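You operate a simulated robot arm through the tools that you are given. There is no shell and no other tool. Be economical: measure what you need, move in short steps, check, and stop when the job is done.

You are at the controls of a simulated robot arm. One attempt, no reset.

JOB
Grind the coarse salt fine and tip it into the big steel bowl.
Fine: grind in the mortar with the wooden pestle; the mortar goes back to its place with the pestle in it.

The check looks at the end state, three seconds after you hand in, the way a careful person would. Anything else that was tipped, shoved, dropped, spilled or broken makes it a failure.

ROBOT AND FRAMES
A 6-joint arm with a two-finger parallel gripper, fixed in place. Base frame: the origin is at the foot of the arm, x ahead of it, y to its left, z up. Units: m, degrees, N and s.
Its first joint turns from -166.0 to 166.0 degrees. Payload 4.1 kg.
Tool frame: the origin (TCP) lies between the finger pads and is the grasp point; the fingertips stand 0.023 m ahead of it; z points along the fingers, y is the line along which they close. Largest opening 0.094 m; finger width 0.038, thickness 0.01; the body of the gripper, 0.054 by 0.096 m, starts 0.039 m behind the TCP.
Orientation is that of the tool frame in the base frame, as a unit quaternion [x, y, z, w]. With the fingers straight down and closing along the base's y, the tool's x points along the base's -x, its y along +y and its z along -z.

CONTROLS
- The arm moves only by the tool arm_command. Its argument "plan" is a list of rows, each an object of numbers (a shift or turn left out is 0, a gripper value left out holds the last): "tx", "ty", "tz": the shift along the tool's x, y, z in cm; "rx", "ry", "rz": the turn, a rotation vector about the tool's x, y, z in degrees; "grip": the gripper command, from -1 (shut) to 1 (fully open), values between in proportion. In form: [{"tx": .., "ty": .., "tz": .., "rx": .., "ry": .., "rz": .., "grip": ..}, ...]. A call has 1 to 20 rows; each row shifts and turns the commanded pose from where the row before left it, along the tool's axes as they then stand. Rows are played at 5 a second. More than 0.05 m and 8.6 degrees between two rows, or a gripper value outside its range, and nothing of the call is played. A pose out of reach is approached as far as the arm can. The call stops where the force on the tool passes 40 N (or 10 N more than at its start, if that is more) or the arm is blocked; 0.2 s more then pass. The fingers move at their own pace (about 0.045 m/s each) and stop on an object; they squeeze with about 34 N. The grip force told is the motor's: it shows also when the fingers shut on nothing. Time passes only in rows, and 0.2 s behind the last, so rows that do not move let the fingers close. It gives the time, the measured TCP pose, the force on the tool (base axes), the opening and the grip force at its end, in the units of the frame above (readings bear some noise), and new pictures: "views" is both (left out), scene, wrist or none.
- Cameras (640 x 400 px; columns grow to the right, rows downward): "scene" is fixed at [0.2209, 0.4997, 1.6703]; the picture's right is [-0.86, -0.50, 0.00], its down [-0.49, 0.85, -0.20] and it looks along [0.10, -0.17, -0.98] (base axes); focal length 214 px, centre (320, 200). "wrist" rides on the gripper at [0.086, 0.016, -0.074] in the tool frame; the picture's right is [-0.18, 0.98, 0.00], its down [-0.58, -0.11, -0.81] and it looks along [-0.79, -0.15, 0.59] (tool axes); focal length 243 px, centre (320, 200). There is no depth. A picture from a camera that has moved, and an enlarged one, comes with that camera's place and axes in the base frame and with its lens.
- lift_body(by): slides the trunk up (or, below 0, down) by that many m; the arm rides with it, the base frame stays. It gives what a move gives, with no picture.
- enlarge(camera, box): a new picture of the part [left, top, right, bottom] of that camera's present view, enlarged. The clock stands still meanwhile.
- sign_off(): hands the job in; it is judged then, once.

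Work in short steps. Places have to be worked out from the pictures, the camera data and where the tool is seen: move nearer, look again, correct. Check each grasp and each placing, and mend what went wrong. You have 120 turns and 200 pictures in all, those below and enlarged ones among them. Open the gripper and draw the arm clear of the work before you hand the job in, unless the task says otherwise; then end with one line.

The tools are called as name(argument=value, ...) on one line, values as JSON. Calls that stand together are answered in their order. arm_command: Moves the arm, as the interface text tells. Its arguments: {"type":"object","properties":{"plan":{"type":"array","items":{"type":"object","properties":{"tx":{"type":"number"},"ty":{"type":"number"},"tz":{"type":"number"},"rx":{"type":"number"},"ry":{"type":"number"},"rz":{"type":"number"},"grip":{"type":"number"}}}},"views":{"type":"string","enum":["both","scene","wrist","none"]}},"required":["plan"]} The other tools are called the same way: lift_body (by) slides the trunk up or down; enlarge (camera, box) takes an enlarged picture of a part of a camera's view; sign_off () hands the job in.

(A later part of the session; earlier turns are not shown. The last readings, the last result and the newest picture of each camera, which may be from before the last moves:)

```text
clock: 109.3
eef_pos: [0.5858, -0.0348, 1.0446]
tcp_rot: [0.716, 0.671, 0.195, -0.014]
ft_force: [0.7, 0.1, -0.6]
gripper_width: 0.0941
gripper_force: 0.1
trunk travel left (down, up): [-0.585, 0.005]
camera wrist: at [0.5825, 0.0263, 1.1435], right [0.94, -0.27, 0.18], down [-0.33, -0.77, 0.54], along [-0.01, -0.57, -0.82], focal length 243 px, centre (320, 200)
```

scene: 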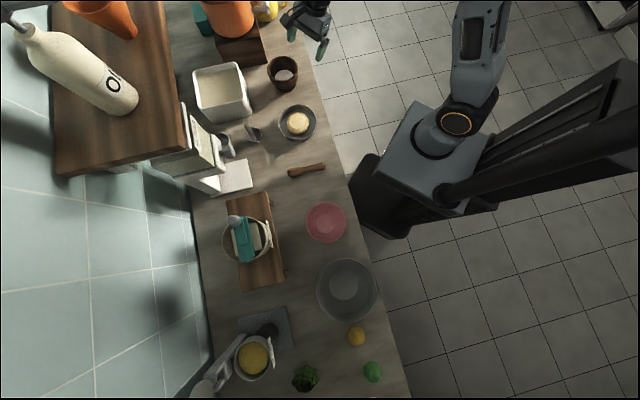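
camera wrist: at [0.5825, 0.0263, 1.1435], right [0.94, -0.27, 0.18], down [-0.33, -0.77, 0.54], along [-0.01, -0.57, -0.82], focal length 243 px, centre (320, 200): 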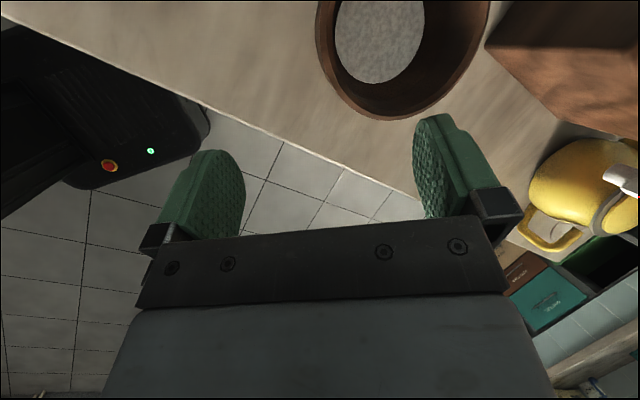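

I advance along the tool axis halfway and look.

arm_command(plan=[{"tz": 3, "ty": 0.3, "tx": 0.25}, {"tz": 3, "ty": 0.3, "tx": 0.25}, {}])

enlarge(camera="scene", box=[230, 20, 390, 120])

```text
clock: 110.1
eef_pos: [0.6072, -0.0128, 0.9935]
tcp_rot: [0.716, 0.671, 0.195, -0.015]
ft_force: [0.7, 0.1, -0.3]
gripper_width: 0.0942
gripper_force: 0.1
trunk travel left (down, up): [-0.585, 0.005]
camera wrist: at [0.6034, 0.0473, 1.0914], right [0.94, -0.27, 0.18], down [-0.33, -0.77, 0.54], along [-0.01, -0.57, -0.82], focal length 243 px, centre (320, 200)
```

scene: 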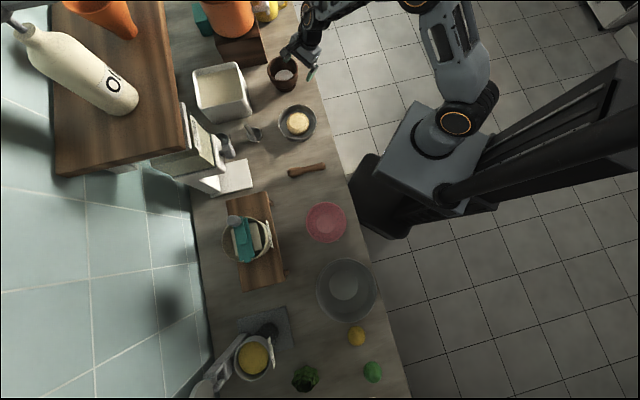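
wrist: 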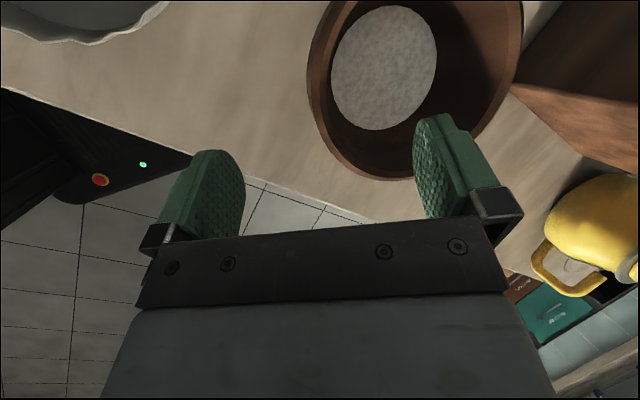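

```text
4.00 times, centred on (310, 70) of scene
camera zoom: at [0.2209, 0.4997, 1.6703], right [-0.86, -0.5, 0.0], down [-0.49, 0.85, -0.2], along [0.1, -0.17, -0.98], focal length 858 px, centre (360, 720)
```

zoom: 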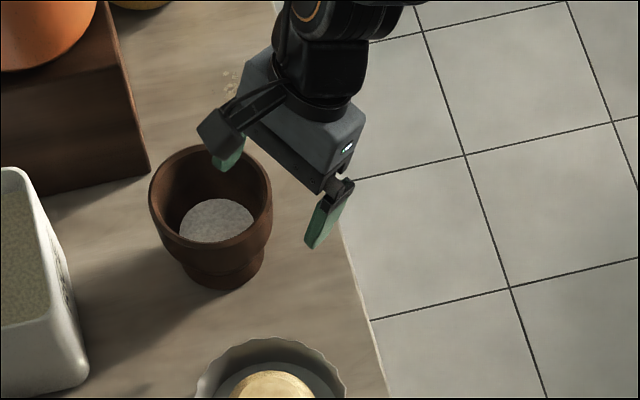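

Inner finger heads into the bowl, outer finger stays outside. I advance the remaining 6 cm.

arm_command(plan=[{"tz": 2, "ty": 0.1}, {"tz": 2, "ty": 0.1}, {"tz": 1.7, "ty": 0.1}, {}], views="wrist")

enlarge(camera="scene", box=[230, 20, 390, 120])

```text
clock: 111.1
eef_pos: [0.6236, 0.0051, 0.943]
tcp_rot: [0.716, 0.67, 0.195, -0.015]
ft_force: [0.3, 0.1, -0.6]
gripper_width: 0.0941
gripper_force: 0.1
trunk travel left (down, up): [-0.585, 0.005]
camera wrist: at [0.6213, 0.0658, 1.0414], right [0.94, -0.27, 0.18], down [-0.33, -0.77, 0.54], along [-0.01, -0.57, -0.82], focal length 243 px, centre (320, 200)
```

wrist: 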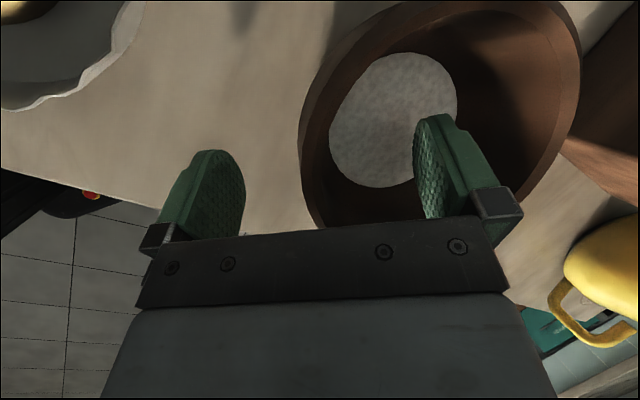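

```text
4.00 times, centred on (310, 70) of scene
camera zoom: at [0.2209, 0.4997, 1.6703], right [-0.86, -0.5, 0.0], down [-0.49, 0.85, -0.2], along [0.1, -0.17, -0.98], focal length 858 px, centre (360, 720)
```

zoom: 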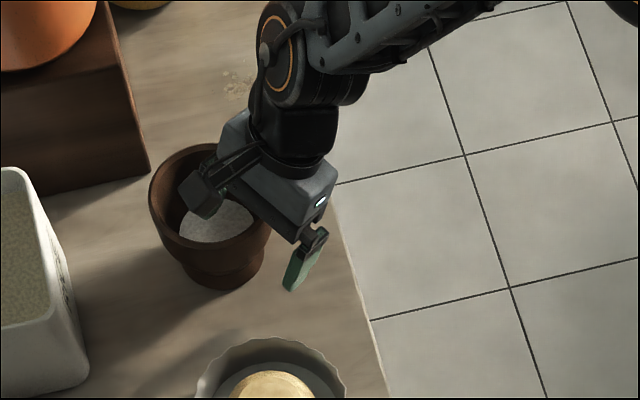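

Well placed: the near wall lies midway between the fingers. I advance 5 mm more and close.

arm_command(plan=[{"tz": 0.5}, {}, {"grip": 0.3}, {"grip": 0}, {"grip": -0.4}, {"grip": -1}, {}, {}, {}, {}], views="wrist")

enlarge(camera="scene", box=[230, 20, 390, 120])

```text
clock: 113.3
eef_pos: [0.6263, 0.0064, 0.9396]
tcp_rot: [0.715, 0.671, 0.196, -0.014]
ft_force: [3.8, 0.6, 5.1]
gripper_width: 0.0176
gripper_force: 33.6
trunk travel left (down, up): [-0.585, 0.005]
camera wrist: at [0.6233, 0.0664, 1.0376], right [0.94, -0.27, 0.18], down [-0.33, -0.77, 0.54], along [-0.01, -0.57, -0.82], focal length 243 px, centre (320, 200)
```

wrist: 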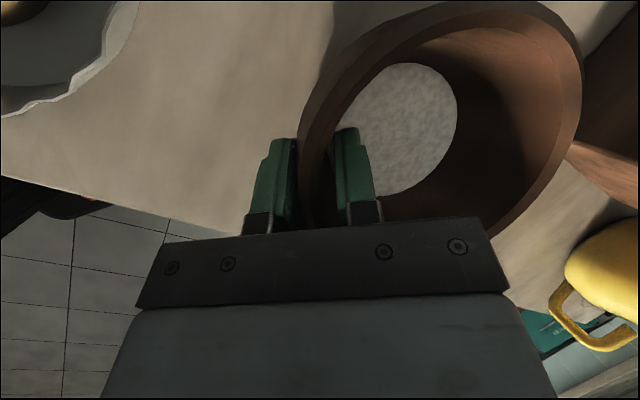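

```text
4.00 times, centred on (310, 70) of scene
camera zoom: at [0.2209, 0.4997, 1.6703], right [-0.86, -0.5, 0.0], down [-0.49, 0.85, -0.2], along [0.1, -0.17, -0.98], focal length 858 px, centre (360, 720)
```

zoom: 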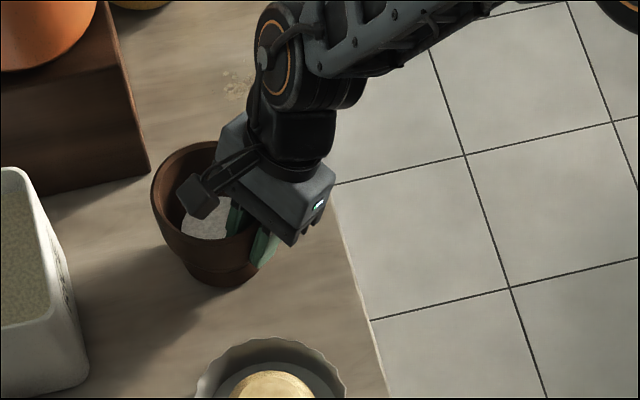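

Gripped at 0.0176 m. I lift straight up 3 cm and check.

arm_command(plan=[{"tx": 0.3, "ty": 0.24, "tz": -0.92}, {"tx": 0.6, "ty": 0.48, "tz": -1.84}, {}], views="wrist")

enlarge(camera="scene", box=[230, 20, 390, 120])

```text
clock: 114.1
eef_pos: [0.6256, 0.0047, 0.9695]
tcp_rot: [0.716, 0.67, 0.195, -0.015]
ft_force: [0.0, 0.7, -3.5]
gripper_width: 0.0176
gripper_force: 33.5
trunk travel left (down, up): [-0.585, 0.005]
camera wrist: at [0.6239, 0.0651, 1.0675], right [0.94, -0.27, 0.18], down [-0.33, -0.77, 0.55], along [-0.01, -0.57, -0.82], focal length 243 px, centre (320, 200)
```

wrist: 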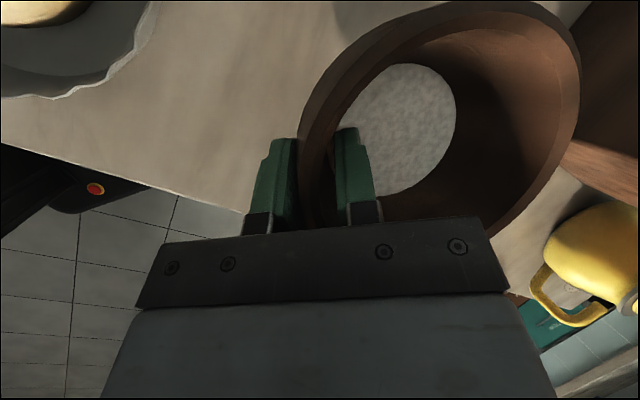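

```text
4.00 times, centred on (310, 70) of scene
camera zoom: at [0.2209, 0.4997, 1.6703], right [-0.86, -0.5, 0.0], down [-0.49, 0.85, -0.2], along [0.1, -0.17, -0.98], focal length 858 px, centre (360, 720)
```

zoom: 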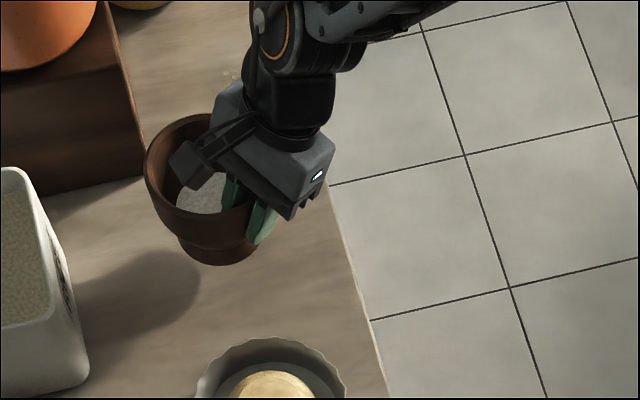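

Held firmly and level (about 3.5 N). I lift more and bring it back toward the base, slowly.

arm_command(plan=[{"tx": 0.6, "ty": 0.48, "tz": -1.84}, {"tx": 0.9, "ty": 0.73, "tz": -2.77}, {"tx": 0.9, "ty": 0.73, "tz": -2.77}, {"tx": 0.25, "ty": -1.7, "tz": -1.44}, {"tx": 0.5, "ty": -3.37, "tz": -2.88}, {"tx": 0.5, "ty": -3.37, "tz": -2.88}, {"tx": 0.5, "ty": -3.37, "tz": -2.88}, {"tx": 0.4, "ty": -1.5, "tz": -2.2}, {"tx": 0.9, "ty": 0.73, "tz": -2.77}, {}])

```text
clock: 116.3
eef_pos: [0.4692, 0.0082, 1.1638]
tcp_rot: [0.715, 0.671, 0.195, -0.016]
ft_force: [0.2, 0.1, -4.2]
gripper_width: 0.0175
gripper_force: 33.9
trunk travel left (down, up): [-0.585, 0.005]
camera wrist: at [0.4659, 0.0678, 1.2621], right [0.94, -0.27, 0.18], down [-0.33, -0.77, 0.54], along [-0.01, -0.57, -0.82], focal length 243 px, centre (320, 200)
```

scene: 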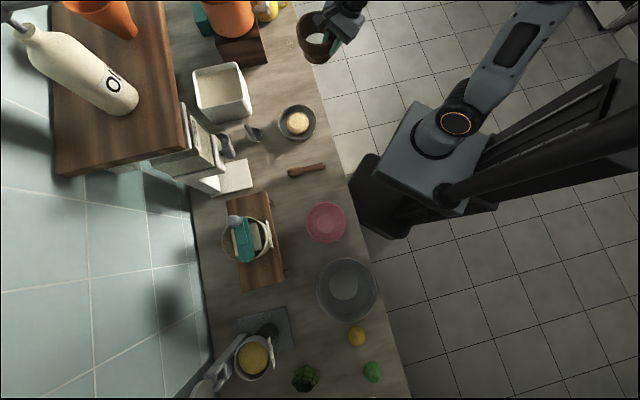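
wrist: 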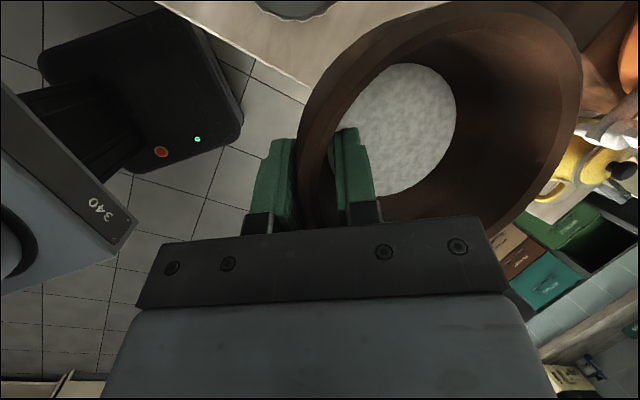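

Stable. Up 4 cm more, then I swing around the base axis toward the steel bowl in 4° steps.

arm_command(plan=[{"tx": 0.6, "ty": 0.48, "tz": -1.84}, {"tx": 0.6, "ty": 0.48, "tz": -1.84}, {"tx": 1.53, "ty": -0.21, "tz": 0.44, "rx": 0.6, "ry": 0.49, "rz": -1.85}, {"tx": 3.06, "ty": -0.43, "tz": 0.88, "rx": 1.2, "ry": 0.97, "rz": -3.69}, {"tx": 3.06, "ty": -0.43, "tz": 0.88, "rx": 1.2, "ry": 0.97, "rz": -3.69}, {"tx": 3.06, "ty": -0.43, "tz": 0.88, "rx": 1.2, "ry": 0.97, "rz": -3.69}, {"tx": 3.06, "ty": -0.43, "tz": 0.88, "rx": 1.2, "ry": 0.97, "rz": -3.69}, {"tx": 3.06, "ty": -0.43, "tz": 0.88, "rx": 1.2, "ry": 0.97, "rz": -3.69}, {"tx": 3.06, "ty": -0.43, "tz": 0.88, "rx": 1.2, "ry": 0.97, "rz": -3.69}, {"tx": 3.06, "ty": -0.43, "tz": 0.88, "rx": 1.2, "ry": 0.97, "rz": -3.69}, {"tx": 1.53, "ty": -0.21, "tz": 0.44, "rx": 0.6, "ry": 0.49, "rz": -1.85}, {}], views="scene")

```text
clock: 118.9
eef_pos: [0.3965, 0.249, 1.2076]
tcp_rot: [0.502, 0.842, 0.184, -0.069]
ft_force: [-0.1, 0.1, -3.7]
gripper_width: 0.0175
gripper_force: 34.2
trunk travel left (down, up): [-0.585, 0.005]
```

scene: 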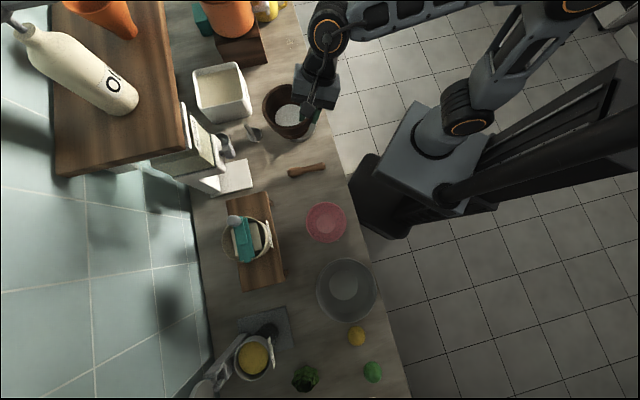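

Going well: bearing 32°, level. I continue the arc.

arm_command(plan=[{"tx": 1.53, "ty": -0.21, "tz": 0.44, "rx": 0.6, "ry": 0.49, "rz": -1.85}, {"tx": 3.06, "ty": -0.43, "tz": 0.88, "rx": 1.2, "ry": 0.97, "rz": -3.69}, {"tx": 3.06, "ty": -0.43, "tz": 0.88, "rx": 1.2, "ry": 0.97, "rz": -3.69}, {"tx": 3.06, "ty": -0.43, "tz": 0.88, "rx": 1.2, "ry": 0.97, "rz": -3.69}, {"tx": 3.06, "ty": -0.43, "tz": 0.88, "rx": 1.2, "ry": 0.97, "rz": -3.69}, {"tx": 3.06, "ty": -0.43, "tz": 0.88, "rx": 1.2, "ry": 0.97, "rz": -3.69}, {"tx": 3.06, "ty": -0.43, "tz": 0.88, "rx": 1.2, "ry": 0.97, "rz": -3.69}, {"tx": 3.06, "ty": -0.43, "tz": 0.88, "rx": 1.2, "ry": 0.97, "rz": -3.69}, {"tx": 3.06, "ty": -0.43, "tz": 0.88, "rx": 1.2, "ry": 0.97, "rz": -3.69}, {"tx": 3.06, "ty": -0.43, "tz": 0.88, "rx": 1.2, "ry": 0.97, "rz": -3.69}, {"tx": 3.06, "ty": -0.43, "tz": 0.88, "rx": 1.2, "ry": 0.97, "rz": -3.69}, {"tx": 3.06, "ty": -0.43, "tz": 0.88, "rx": 1.2, "ry": 0.97, "rz": -3.69}, {"tx": 1.53, "ty": -0.21, "tz": 0.44, "rx": 0.6, "ry": 0.49, "rz": -1.85}, {}])

```text
clock: 121.9
eef_pos: [0.0864, 0.4592, 1.208]
tcp_rot: [0.116, 0.974, 0.14, -0.139]
ft_force: [0.0, 0.2, -2.7]
gripper_width: 0.0177
gripper_force: 33.7
trunk travel left (down, up): [-0.585, 0.005]
camera wrist: at [0.0252, 0.4665, 1.3067], right [0.43, 0.88, 0.18], down [0.7, -0.46, 0.54], along [0.56, -0.11, -0.82], focal length 243 px, centre (320, 200)
```

scene: 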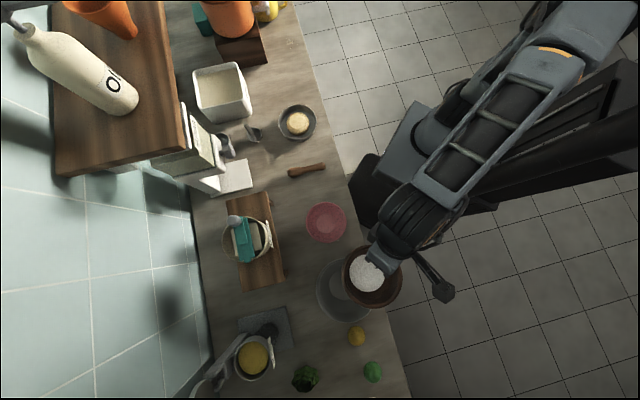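
wrist: 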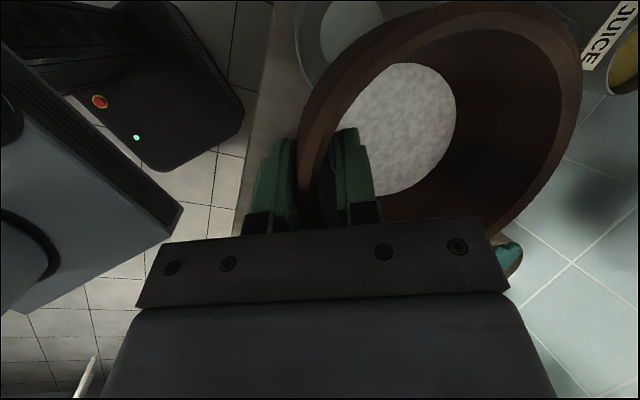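

The bowl's centre computes to (0.080, 0.583) with the rim near z 0.97. I move so that the mortar's rim centre lies over it, TCP to about (0.056, 0.534, 1.08).

arm_command(plan=[{"tx": 0.03, "ty": 0.5, "tz": 2.5}, {"tx": 0.03, "ty": 0.5, "tz": 2.5}, {"tx": 0.03, "ty": 0.5, "tz": 2.5}, {"tx": 0.03, "ty": 0.5, "tz": 2.5}, {"tx": 0.03, "ty": 0.5, "tz": 2.5}, {"tx": 0.03, "ty": 0.5, "tz": 2.5}, {}])

```text
clock: 123.5
eef_pos: [0.0577, 0.5306, 1.0782]
tcp_rot: [0.117, 0.974, 0.14, -0.138]
ft_force: [1.1, 0.1, -2.9]
gripper_width: 0.0175
gripper_force: 34.3
trunk travel left (down, up): [-0.585, 0.005]
camera wrist: at [-0.0031, 0.5405, 1.1766], right [0.43, 0.88, 0.18], down [0.7, -0.46, 0.54], along [0.56, -0.11, -0.82], focal length 243 px, centre (320, 200)
```

scene: 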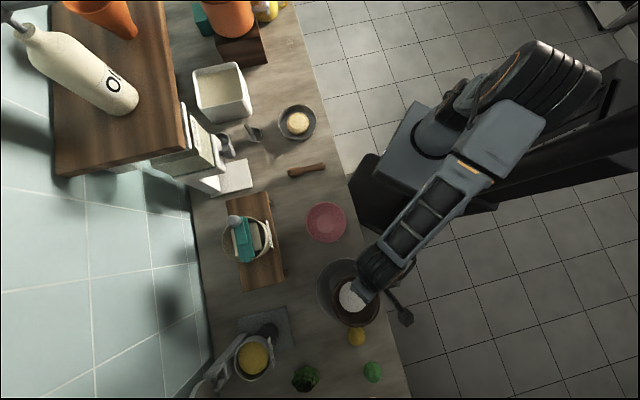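
wrist: 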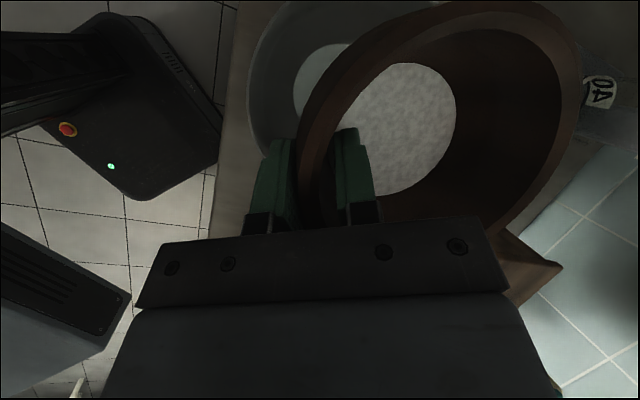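

The mortar rim centre is right above the bowl's centre. I shift 1.5 cm left for the outward throw and start tilting, pouring over the right lip.

arm_command(plan=[{"tx": 1.44, "ty": -0.15, "tz": 0.43}, {"rx": 0.13, "ry": 5.8, "rz": 1.55}, {"rx": 0.13, "ry": 5.8, "rz": 1.55}, {"rx": 0.13, "ry": 5.8, "rz": 1.55}, {"rx": 0.13, "ry": 5.8, "rz": 1.55}, {"rx": 0.13, "ry": 5.8, "rz": 1.55}, {"rx": 0.13, "ry": 5.8, "rz": 1.55}, {"rx": 0.13, "ry": 5.8, "rz": 1.55}, {}])

```text
clock: 125.5
eef_pos: [0.0417, 0.5335, 1.0781]
tcp_rot: [0.151, 0.85, 0.152, -0.481]
ft_force: [-0.4, -0.3, -2.7]
gripper_width: 0.0175
gripper_force: 33.9
trunk travel left (down, up): [-0.585, 0.005]
camera wrist: at [0.0617, 0.5292, 1.1901], right [0.48, 0.87, -0.05], down [0.87, -0.49, -0.12], along [-0.13, 0.02, -0.99], focal length 243 px, centre (320, 200)
```

scene: 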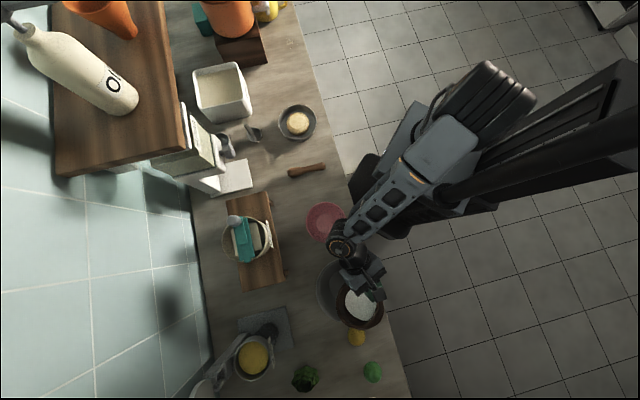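
wrist: 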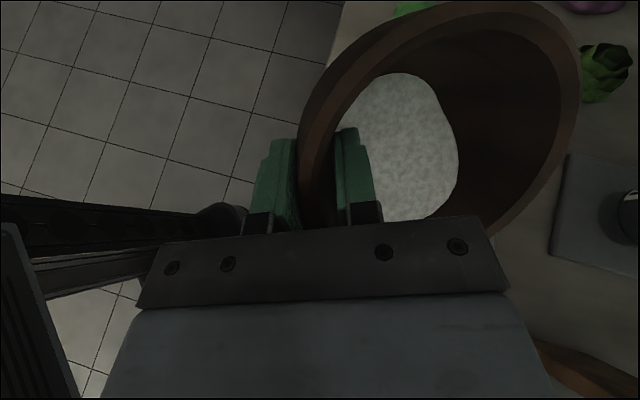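

Tilted 42°, salt beginning to shift. I continue tilting.

arm_command(plan=[{"rx": 0.13, "ry": 5.8, "rz": 1.55}, {"rx": 0.13, "ry": 5.8, "rz": 1.55}, {"rx": 0.13, "ry": 5.8, "rz": 1.55}, {"rx": 0.13, "ry": 5.8, "rz": 1.55}, {"rx": 0.13, "ry": 5.8, "rz": 1.55}, {}, {}])

```text
clock: 127.1
eef_pos: [0.0413, 0.5354, 1.0771]
tcp_rot: [0.161, 0.692, 0.147, -0.688]
ft_force: [-0.1, -0.7, -2.8]
gripper_width: 0.0176
gripper_force: 34.0
trunk travel left (down, up): [-0.585, 0.005]
camera wrist: at [0.1139, 0.5197, 1.1634], right [0.42, 0.89, -0.2], down [0.68, -0.45, -0.57], along [-0.6, 0.1, -0.8], focal length 243 px, centre (320, 200)
```

scene: 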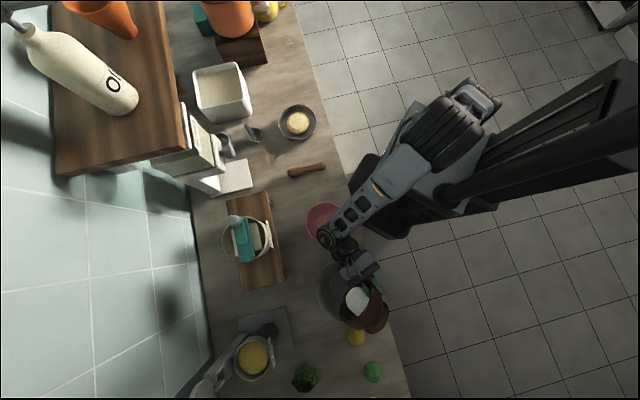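
wrist: 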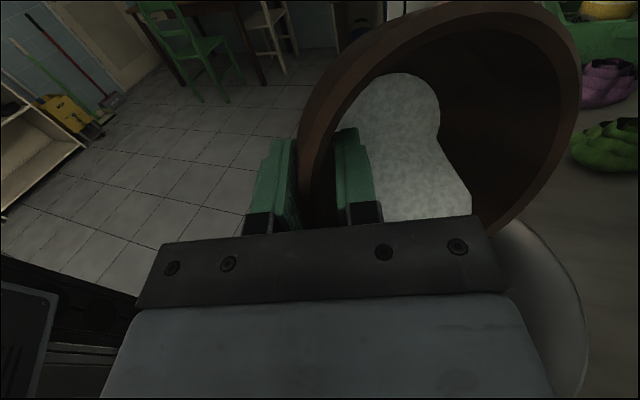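

Salt is sliding to the lip, which is above the bowl's centre. I tilt further.

arm_command(plan=[{"rx": 0.13, "ry": 5.8, "rz": 1.55}, {"rx": 0.13, "ry": 5.8, "rz": 1.55}, {"rx": 0.13, "ry": 5.8, "rz": 1.55}, {"rx": 0.13, "ry": 5.8, "rz": 1.55}, {"rx": 0.13, "ry": 5.8, "rz": 1.55}, {}, {}, {}])

enlarge(camera="scene", box=[290, 220, 430, 308])

```text
clock: 128.9
eef_pos: [0.0408, 0.5347, 1.0787]
tcp_rot: [-0.161, -0.486, -0.132, 0.849]
ft_force: [0.2, -0.1, -3.5]
gripper_width: 0.0175
gripper_force: 34.4
trunk travel left (down, up): [-0.585, 0.005]
camera wrist: at [0.147, 0.5142, 1.1143], right [0.28, 0.91, -0.3], down [0.3, -0.39, -0.87], along [-0.91, 0.16, -0.39], focal length 243 px, centre (320, 200)
```

scene: 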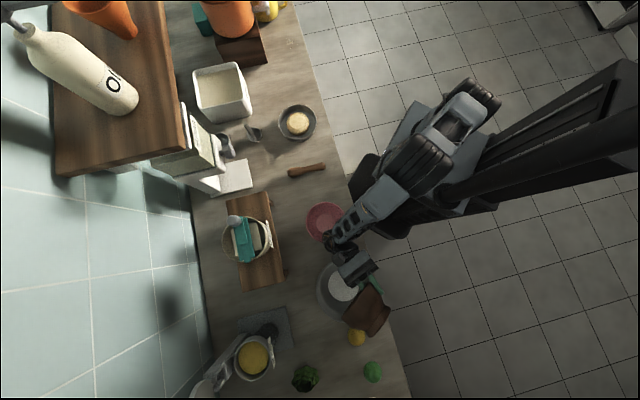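
wrist: 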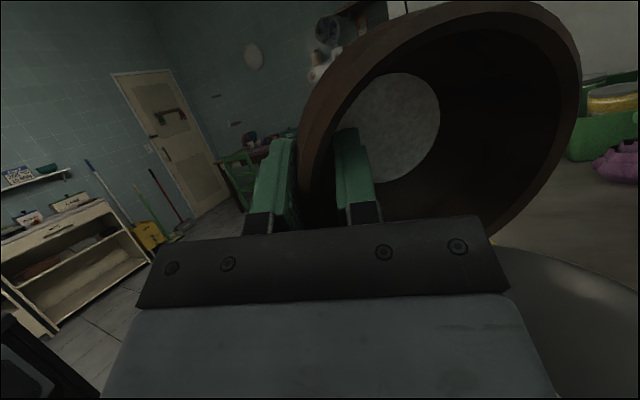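

```text
4.55 times, centred on (360, 264) of scene
camera zoom: at [0.2209, 0.4997, 1.6703], right [-0.86, -0.5, 0.0], down [-0.49, 0.85, -0.2], along [0.1, -0.17, -0.98], focal length 975 px, centre (138, -91)
```

zoom: 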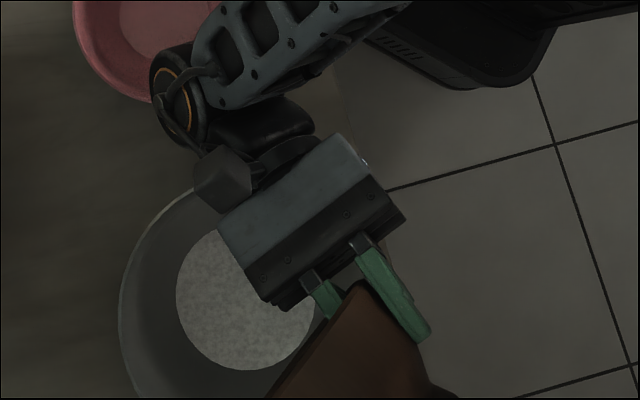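

Salt is in the bowl, but a pale layer may remain at the mortar's bottom. I raise 8 cm for wrist clearance, tilt 24° further and wait.

arm_command(plan=[{"tx": 1.74, "ty": -0.29, "tz": 0.95}, {"tx": 2.6, "ty": -0.44, "tz": 1.43}, {"tx": 2.6, "ty": -0.44, "tz": 1.43}, {"rx": 0.13, "ry": 5.8, "rz": 1.55}, {"rx": 0.13, "ry": 5.8, "rz": 1.55}, {"rx": 0.13, "ry": 5.8, "rz": 1.55}, {"rx": 0.13, "ry": 5.8, "rz": 1.55}, {}, {}, {}, {}])

enlarge(camera="wrist", box=[280, 0, 600, 200])

```text
clock: 131.3
eef_pos: [0.0307, 0.583, 1.1817]
tcp_rot: [-0.155, -0.298, -0.114, 0.935]
ft_force: [-0.7, 0.0, -3.0]
gripper_width: 0.0174
gripper_force: 34.0
out of reach, approached as far as the arm can: row 6, 7
trunk travel left (down, up): [-0.585, 0.005]
camera wrist: at [0.1411, 0.5612, 1.1708], right [0.15, 0.93, -0.33], down [-0.07, -0.32, -0.94], along [-0.99, 0.17, 0.02], focal length 243 px, centre (320, 200)
```

scene: 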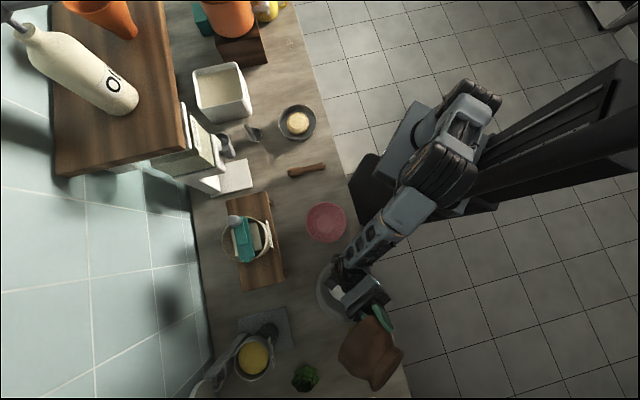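
wrist: 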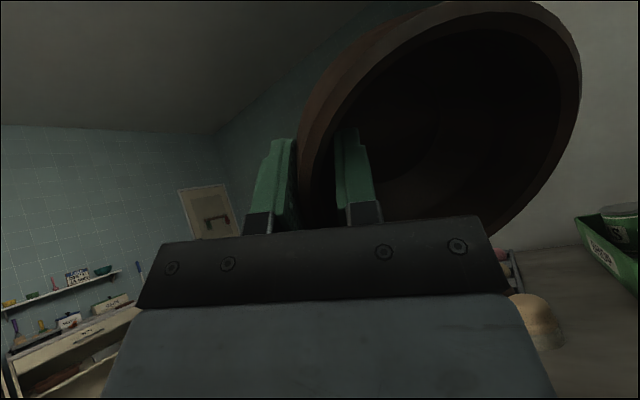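

```text
2.00 times, centred on (440, 100) of wrist
camera zoom: at [0.1411, 0.5612, 1.1708], right [0.15, 0.93, -0.33], down [-0.07, -0.32, -0.94], along [-0.99, 0.17, 0.02], focal length 485 px, centre (80, 400)
```

zoom: 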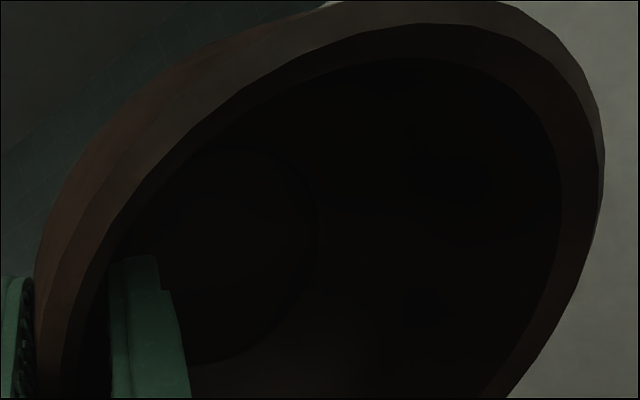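

The mortar is empty. I check around the bowl for any spill.

enlarge(camera="scene", box=[290, 230, 450, 330])

```text
4.00 times, centred on (370, 280) of scene
camera zoom: at [0.2209, 0.4997, 1.6703], right [-0.86, -0.5, 0.0], down [-0.49, 0.85, -0.2], along [0.1, -0.17, -0.98], focal length 858 px, centre (120, -120)
```

zoom: 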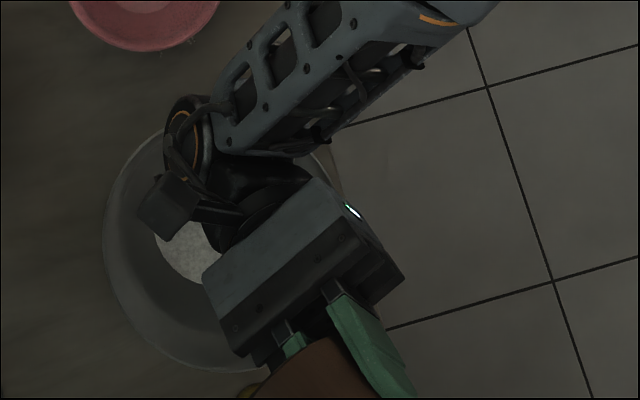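

I tilt back (which raises the wrist), in stages, and view.

arm_command(plan=[{"rx": -0.13, "ry": -5.8, "rz": -1.55}, {"rx": -0.13, "ry": -5.8, "rz": -1.55}, {"rx": -0.13, "ry": -5.8, "rz": -1.55}, {"rx": -0.13, "ry": -5.8, "rz": -1.55}, {"rx": -0.13, "ry": -5.8, "rz": -1.55}, {"rx": -0.13, "ry": -5.8, "rz": -1.55}, {"rx": -0.13, "ry": -5.8, "rz": -1.55}, {"rx": -0.13, "ry": -5.8, "rz": -1.55}, {"rx": -0.13, "ry": -5.8, "rz": -1.55}, {"rx": -0.13, "ry": -5.8, "rz": -1.55}, {"rx": -0.13, "ry": -5.8, "rz": -1.55}, {"rx": -0.13, "ry": -5.8, "rz": -1.55}, {}], views="scene")

```text
clock: 134.1
eef_pos: [0.0291, 0.5823, 1.1815]
tcp_rot: [0.155, 0.795, 0.15, -0.567]
ft_force: [0.2, -0.3, -2.9]
gripper_width: 0.0174
gripper_force: 33.9
trunk travel left (down, up): [-0.585, 0.005]
```

scene: 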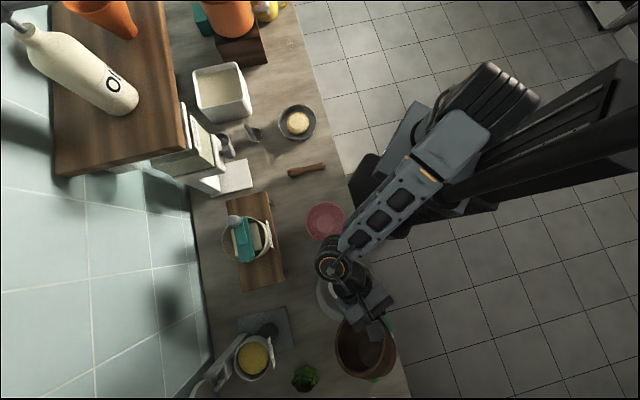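

I bring the mortar back level (54°) and then draw back toward the base, so the bowl can be inspected.

arm_command(plan=[{"rx": -0.13, "ry": -5.8, "rz": -1.55}, {"rx": -0.13, "ry": -5.8, "rz": -1.55}, {"rx": -0.13, "ry": -5.8, "rz": -1.55}, {"rx": -0.13, "ry": -5.8, "rz": -1.55}, {"rx": -0.13, "ry": -5.8, "rz": -1.55}, {"rx": -0.13, "ry": -5.8, "rz": -1.55}, {"rx": -0.13, "ry": -5.8, "rz": -1.55}, {"rx": -0.13, "ry": -5.8, "rz": -1.55}, {"rx": -0.13, "ry": -5.8, "rz": -1.55}, {}], views="none")

```text
clock: 136.3
eef_pos: [0.0304, 0.5828, 1.1814]
tcp_rot: [0.118, 0.973, 0.14, -0.138]
ft_force: [0.1, -0.8, -2.5]
gripper_width: 0.0173
gripper_force: 34.4
trunk travel left (down, up): [-0.585, 0.005]
```

Level again and held. I retract and swing back toward the mortar's place.

arm_command(plan=[{"tx": -2.16, "ty": -3.38, "tz": -2.31}, {"tx": -2.16, "ty": -3.38, "tz": -2.31}, {"tx": -2.16, "ty": -3.38, "tz": -2.31}, {"tx": -3.06, "ty": 0.22, "tz": -0.94, "rx": -1.2, "ry": -0.97, "rz": 3.69}, {"tx": -3.06, "ty": 0.22, "tz": -0.94, "rx": -1.2, "ry": -0.97, "rz": 3.69}, {"tx": -3.06, "ty": 0.22, "tz": -0.94, "rx": -1.2, "ry": -0.97, "rz": 3.69}, {"tx": -3.06, "ty": 0.22, "tz": -0.94, "rx": -1.2, "ry": -0.97, "rz": 3.69}, {"tx": -3.06, "ty": 0.22, "tz": -0.94, "rx": -1.2, "ry": -0.97, "rz": 3.69}, {"tx": -3.06, "ty": 0.22, "tz": -0.94, "rx": -1.2, "ry": -0.97, "rz": 3.69}, {"tx": -3.06, "ty": 0.22, "tz": -0.94, "rx": -1.2, "ry": -0.97, "rz": 3.69}, {"tx": -3.06, "ty": 0.22, "tz": -0.94, "rx": -1.2, "ry": -0.97, "rz": 3.69}, {"tx": -3.06, "ty": 0.22, "tz": -0.94, "rx": -1.2, "ry": -0.97, "rz": 3.69}, {"tx": -3.06, "ty": 0.22, "tz": -0.94, "rx": -1.2, "ry": -0.97, "rz": 3.69}, {}], views="scene")

enlarge(camera="scene", box=[270, 240, 430, 340])

```text
clock: 139.3
eef_pos: [0.3535, 0.2969, 1.2017]
tcp_rot: [0.444, 0.874, 0.179, -0.081]
ft_force: [0.3, -0.6, -3.1]
gripper_width: 0.0172
gripper_force: 34.3
trunk travel left (down, up): [-0.585, 0.005]
```

scene: 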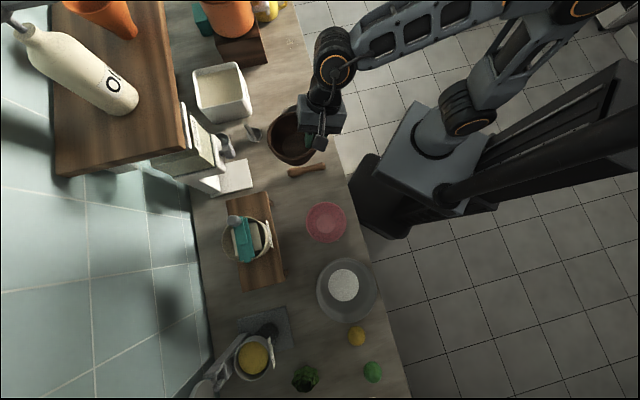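

```text
4.00 times, centred on (350, 290) of scene
camera zoom: at [0.2209, 0.4997, 1.6703], right [-0.86, -0.5, 0.0], down [-0.49, 0.85, -0.2], along [0.1, -0.17, -0.98], focal length 858 px, centre (200, -160)
```

zoom: 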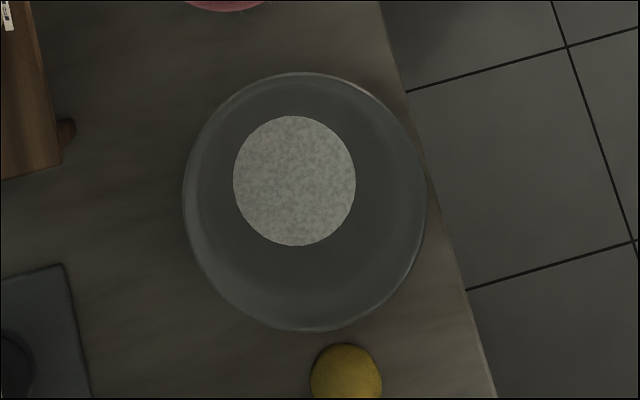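

All the salt is in the bowl with no spill. I continue back to the mortar's place.

arm_command(plan=[{"tx": -3.06, "ty": 0.22, "tz": -0.94, "rx": -1.2, "ry": -0.97, "rz": 3.69}, {"tx": -3.06, "ty": 0.22, "tz": -0.94, "rx": -1.2, "ry": -0.97, "rz": 3.69}, {"tx": -3.06, "ty": 0.22, "tz": -0.94, "rx": -1.2, "ry": -0.97, "rz": 3.69}, {"tx": -3.06, "ty": 0.22, "tz": -0.94, "rx": -1.2, "ry": -0.97, "rz": 3.69}, {"tx": -3.06, "ty": 0.22, "tz": -0.94, "rx": -1.2, "ry": -0.97, "rz": 3.69}, {"tx": -3.06, "ty": 0.22, "tz": -0.94, "rx": -1.2, "ry": -0.97, "rz": 3.69}, {"tx": -3.06, "ty": 0.22, "tz": -0.94, "rx": -1.2, "ry": -0.97, "rz": 3.69}, {"tx": -3.06, "ty": 0.22, "tz": -0.94, "rx": -1.2, "ry": -0.97, "rz": 3.69}, {"tx": -3.06, "ty": 0.22, "tz": -0.94, "rx": -1.2, "ry": -0.97, "rz": 3.69}, {"tx": -3.06, "ty": 0.22, "tz": -0.94, "rx": -1.2, "ry": -0.97, "rz": 3.69}, {}], views="none")

```text
clock: 141.7
eef_pos: [0.4588, 0.0003, 1.2043]
tcp_rot: [0.716, 0.67, 0.195, -0.015]
ft_force: [-0.4, 0.0, -2.8]
gripper_width: 0.0171
gripper_force: 34.2
trunk travel left (down, up): [-0.585, 0.005]
```

Same orientation as at the grasp. I move above its place and lower most of the way.

arm_command(plan=[{"tx": -0.4, "ty": 2.73, "tz": 2.75}, {"tx": -0.4, "ty": 2.73, "tz": 2.75}, {"tx": -0.4, "ty": 2.73, "tz": 2.75}, {"tx": -0.4, "ty": 2.73, "tz": 2.75}, {"tx": -0.4, "ty": 2.73, "tz": 2.75}, {"tx": -1.1, "ty": -0.9, "tz": 3.42}, {"tx": -1.1, "ty": -0.9, "tz": 3.42}, {"tx": -0.9, "ty": -0.73, "tz": 2.77}, {}])

```text
clock: 143.7
eef_pos: [0.6287, 0.009, 0.9968]
tcp_rot: [0.715, 0.671, 0.196, -0.015]
ft_force: [-0.2, -0.2, -2.6]
gripper_width: 0.0174
gripper_force: 33.8
trunk travel left (down, up): [-0.585, 0.005]
camera wrist: at [0.6257, 0.0683, 1.094], right [0.94, -0.27, 0.18], down [-0.33, -0.77, 0.54], along [-0.01, -0.57, -0.82], focal length 243 px, centre (320, 200)
```

scene: 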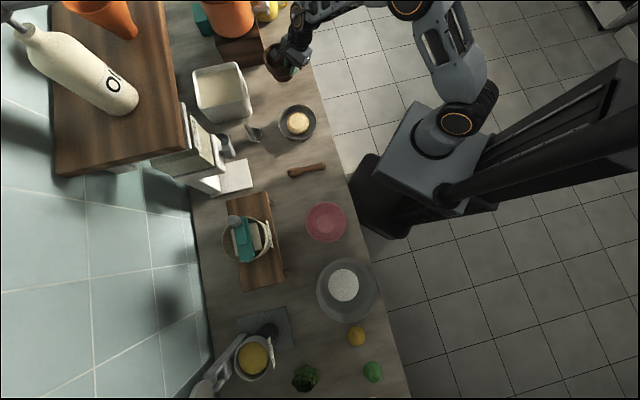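
wrist: 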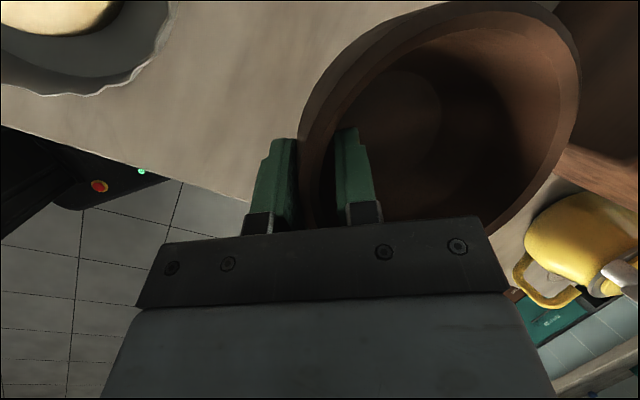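

I lower to just above the counter, then gently to contact.

arm_command(plan=[{"tx": -0.61, "ty": -0.49, "tz": 1.57}, {"tx": -0.61, "ty": -0.49, "tz": 1.57}, {"tx": -0.61, "ty": -0.49, "tz": 1.57}, {}], views="none")

arm_command(plan=[{"tx": -0.06, "ty": -0.05, "tz": 0.18}, {"tx": -0.06, "ty": -0.05, "tz": 0.18}, {"tx": -0.03, "ty": -0.025, "tz": 0.09}, {}], views="wrist")

enlarge(camera="scene", box=[230, 20, 390, 120])

```text
clock: 144.7
eef_pos: [0.6245, 0.0063, 0.9451]
tcp_rot: [0.716, 0.67, 0.195, -0.015]
ft_force: [-0.8, 0.2, -1.9]
gripper_width: 0.0171
gripper_force: 33.8
trunk travel left (down, up): [-0.585, 0.005]
```

```text
clock: 145.7
eef_pos: [0.6234, 0.0061, 0.9414]
tcp_rot: [0.715, 0.671, 0.196, -0.014]
ft_force: [1.6, -2.1, 7.6]
gripper_width: 0.0175
gripper_force: 34.0
trunk travel left (down, up): [-0.585, 0.005]
camera wrist: at [0.6212, 0.0668, 1.0393], right [0.94, -0.27, 0.18], down [-0.33, -0.77, 0.54], along [-0.01, -0.57, -0.82], focal length 243 px, centre (320, 200)
```

wrist: 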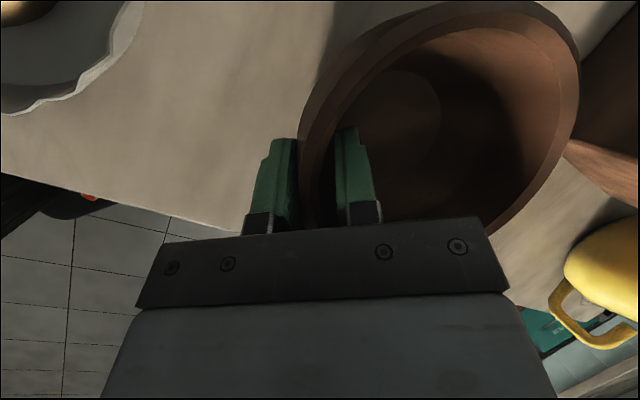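

```text
4.00 times, centred on (310, 70) of scene
camera zoom: at [0.2209, 0.4997, 1.6703], right [-0.86, -0.5, 0.0], down [-0.49, 0.85, -0.2], along [0.1, -0.17, -0.98], focal length 858 px, centre (360, 720)
```

zoom: 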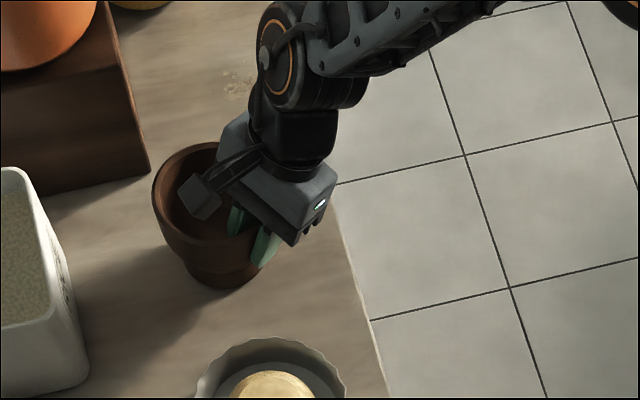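

Standing on the counter within about 3 mm of its old spot. I open the fingers and back out along the tool axis.

arm_command(plan=[{"ty": 0.25}, {"grip": -0.3}, {"grip": 0}, {"grip": 0.4}, {"grip": 1}, {}, {}, {}, {"tz": -2}, {"tz": -3}, {"tz": -3}, {"tz": -4}, {}])

enlarge(camera="scene", box=[230, 20, 390, 120])

```text
clock: 148.5
eef_pos: [0.5947, -0.0319, 1.0519]
tcp_rot: [0.716, 0.67, 0.194, -0.014]
ft_force: [0.5, -0.2, 0.7]
gripper_width: 0.0939
gripper_force: 0.0
trunk travel left (down, up): [-0.585, 0.005]
camera wrist: at [0.591, 0.0289, 1.1499], right [0.94, -0.27, 0.18], down [-0.33, -0.77, 0.54], along [-0.01, -0.57, -0.82], focal length 243 px, centre (320, 200)
```

scene: 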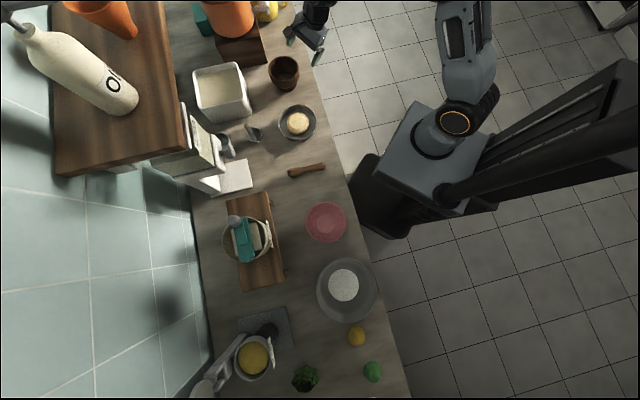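
wrist: 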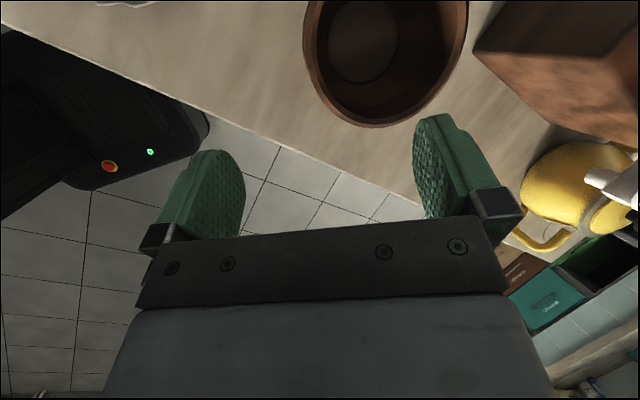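

```text
4.00 times, centred on (310, 70) of scene
camera zoom: at [0.2209, 0.4997, 1.6703], right [-0.86, -0.5, 0.0], down [-0.49, 0.85, -0.2], along [0.1, -0.17, -0.98], focal length 858 px, centre (360, 720)
```

zoom: 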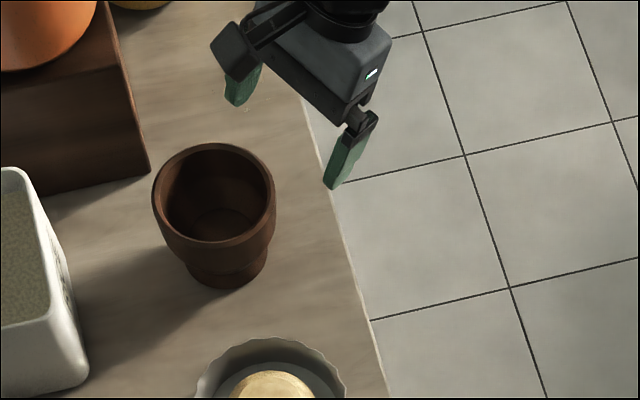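

Mortar is back upright in place, empty. Now the pestle: I zoom in on it to plan the pick-up.

enlarge(camera="scene", box=[260, 130, 360, 192])

```text
6.40 times, centred on (310, 161) of scene
camera zoom: at [0.2209, 0.4997, 1.6703], right [-0.86, -0.5, 0.0], down [-0.49, 0.85, -0.2], along [0.1, -0.17, -0.98], focal length 1373 px, centre (384, 450)
```

zoom: 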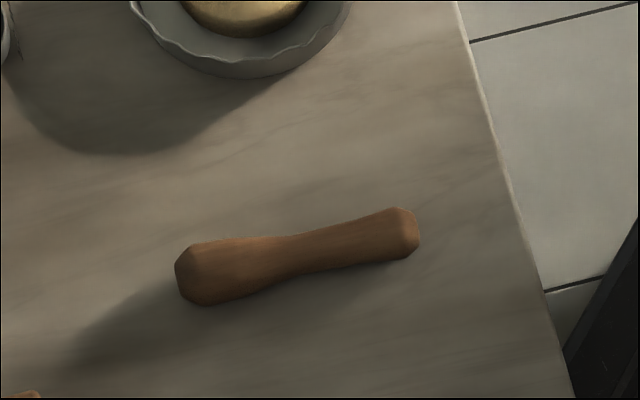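

The pestle lies with its head at (0.450, 0.328) and handle end at (0.356, 0.244), nearly radial. I retract up and swing round to bearing ~36° above it.

arm_command(plan=[{"tx": 1.42, "ty": -2.75, "tz": -2.96}, {"tx": 1.42, "ty": -2.75, "tz": -2.96}, {"tx": 1.42, "ty": -2.75, "tz": -2.96}, {"tx": 1.42, "ty": -2.75, "tz": -2.96}, {"tx": 3.06, "ty": -0.43, "tz": 0.88, "rx": 1.2, "ry": 0.97, "rz": -3.69}, {"tx": 3.06, "ty": -0.43, "tz": 0.88, "rx": 1.2, "ry": 0.97, "rz": -3.69}, {"tx": 3.06, "ty": -0.43, "tz": 0.88, "rx": 1.2, "ry": 0.97, "rz": -3.69}, {"tx": 3.06, "ty": -0.43, "tz": 0.88, "rx": 1.2, "ry": 0.97, "rz": -3.69}, {"tx": 3.06, "ty": -0.43, "tz": 0.88, "rx": 1.2, "ry": 0.97, "rz": -3.69}, {"tx": 3.06, "ty": -0.43, "tz": 0.88, "rx": 1.2, "ry": 0.97, "rz": -3.69}, {"tx": 3.06, "ty": -0.43, "tz": 0.88, "rx": 1.2, "ry": 0.97, "rz": -3.69}, {"tx": 3.06, "ty": -0.43, "tz": 0.88, "rx": 1.2, "ry": 0.97, "rz": -3.69}, {"tx": 3.06, "ty": -0.43, "tz": 0.88, "rx": 1.2, "ry": 0.97, "rz": -3.69}, {}], views="none")

arm_command(plan=[{"rz": -8}, {"rz": -8}, {"rz": -8}, {"rz": -8}, {}], views="none")

```text
clock: 151.5
eef_pos: [0.3696, 0.2742, 1.152]
tcp_rot: [0.473, 0.859, 0.182, -0.076]
ft_force: [-0.3, -0.9, -0.2]
gripper_width: 0.0939
gripper_force: 0.0
trunk travel left (down, up): [-0.585, 0.005]
```

```text
clock: 152.7
eef_pos: [0.3724, 0.2737, 1.1508]
tcp_rot: [0.217, 0.956, 0.195, -0.022]
ft_force: [0.6, -0.7, -0.1]
gripper_width: 0.0941
gripper_force: 0.1
trunk travel left (down, up): [-0.585, 0.005]
```

That turn is accepted. I continue toward x-heading 222°.

arm_command(plan=[{"rz": -8.2}, {"rz": -8.2}, {"rz": -8.2}, {"rz": -8.2}, {}], views="none")

arm_command(plan=[{"rz": -8.2}, {"rz": -8.2}, {}], views="none")

arm_command(plan=[{"rz": -8.2}, {"rz": -8.2}, {}])

```text
clock: 153.9
eef_pos: [0.3729, 0.2737, 1.1509]
tcp_rot: [-0.062, 0.979, 0.194, 0.034]
ft_force: [-0.4, -0.9, 0.5]
gripper_width: 0.094
gripper_force: 0.1
trunk travel left (down, up): [-0.585, 0.005]
```

```text
clock: 154.7
eef_pos: [0.348, 0.3121, 1.1719]
tcp_rot: [-0.194, 0.963, 0.178, 0.063]
ft_force: [0.2, -0.2, -0.3]
gripper_width: 0.0938
gripper_force: 0.0
out of reach, approached as far as the arm can: row 1, 2
trunk travel left (down, up): [-0.585, 0.005]
```

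```text
clock: 155.5
eef_pos: [0.2927, 0.3687, 1.196]
tcp_rot: [-0.306, 0.931, 0.181, 0.08]
ft_force: [0.6, 0.2, 1.4]
gripper_width: 0.0942
gripper_force: 0.1
out of reach, approached as far as the arm can: row 1, 2
trunk travel left (down, up): [-0.585, 0.005]
camera wrist: at [0.2097, 0.306, 1.2469], right [-0.44, 0.83, 0.33], down [0.5, -0.08, 0.86], along [0.75, 0.55, -0.38], focal length 243 px, centre (320, 200)
```

scene: 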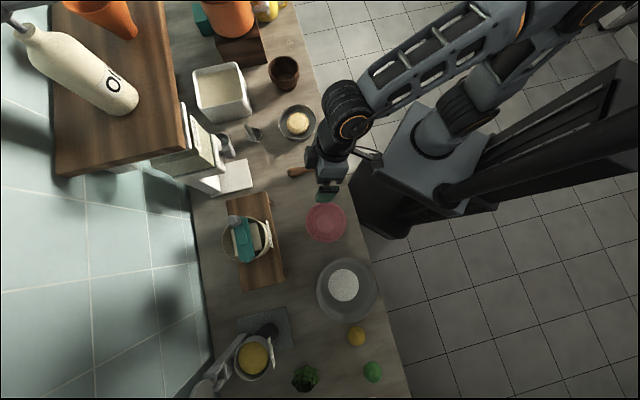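
wrist: 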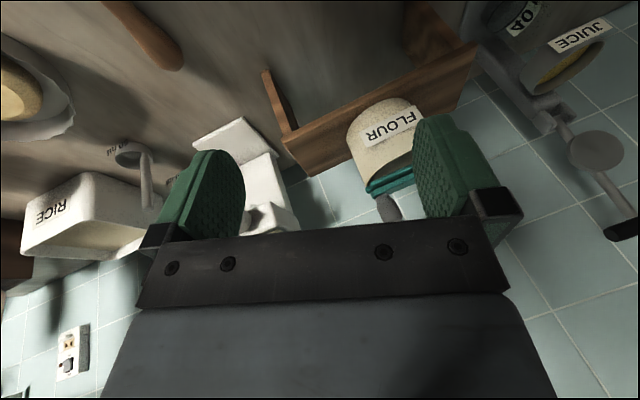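

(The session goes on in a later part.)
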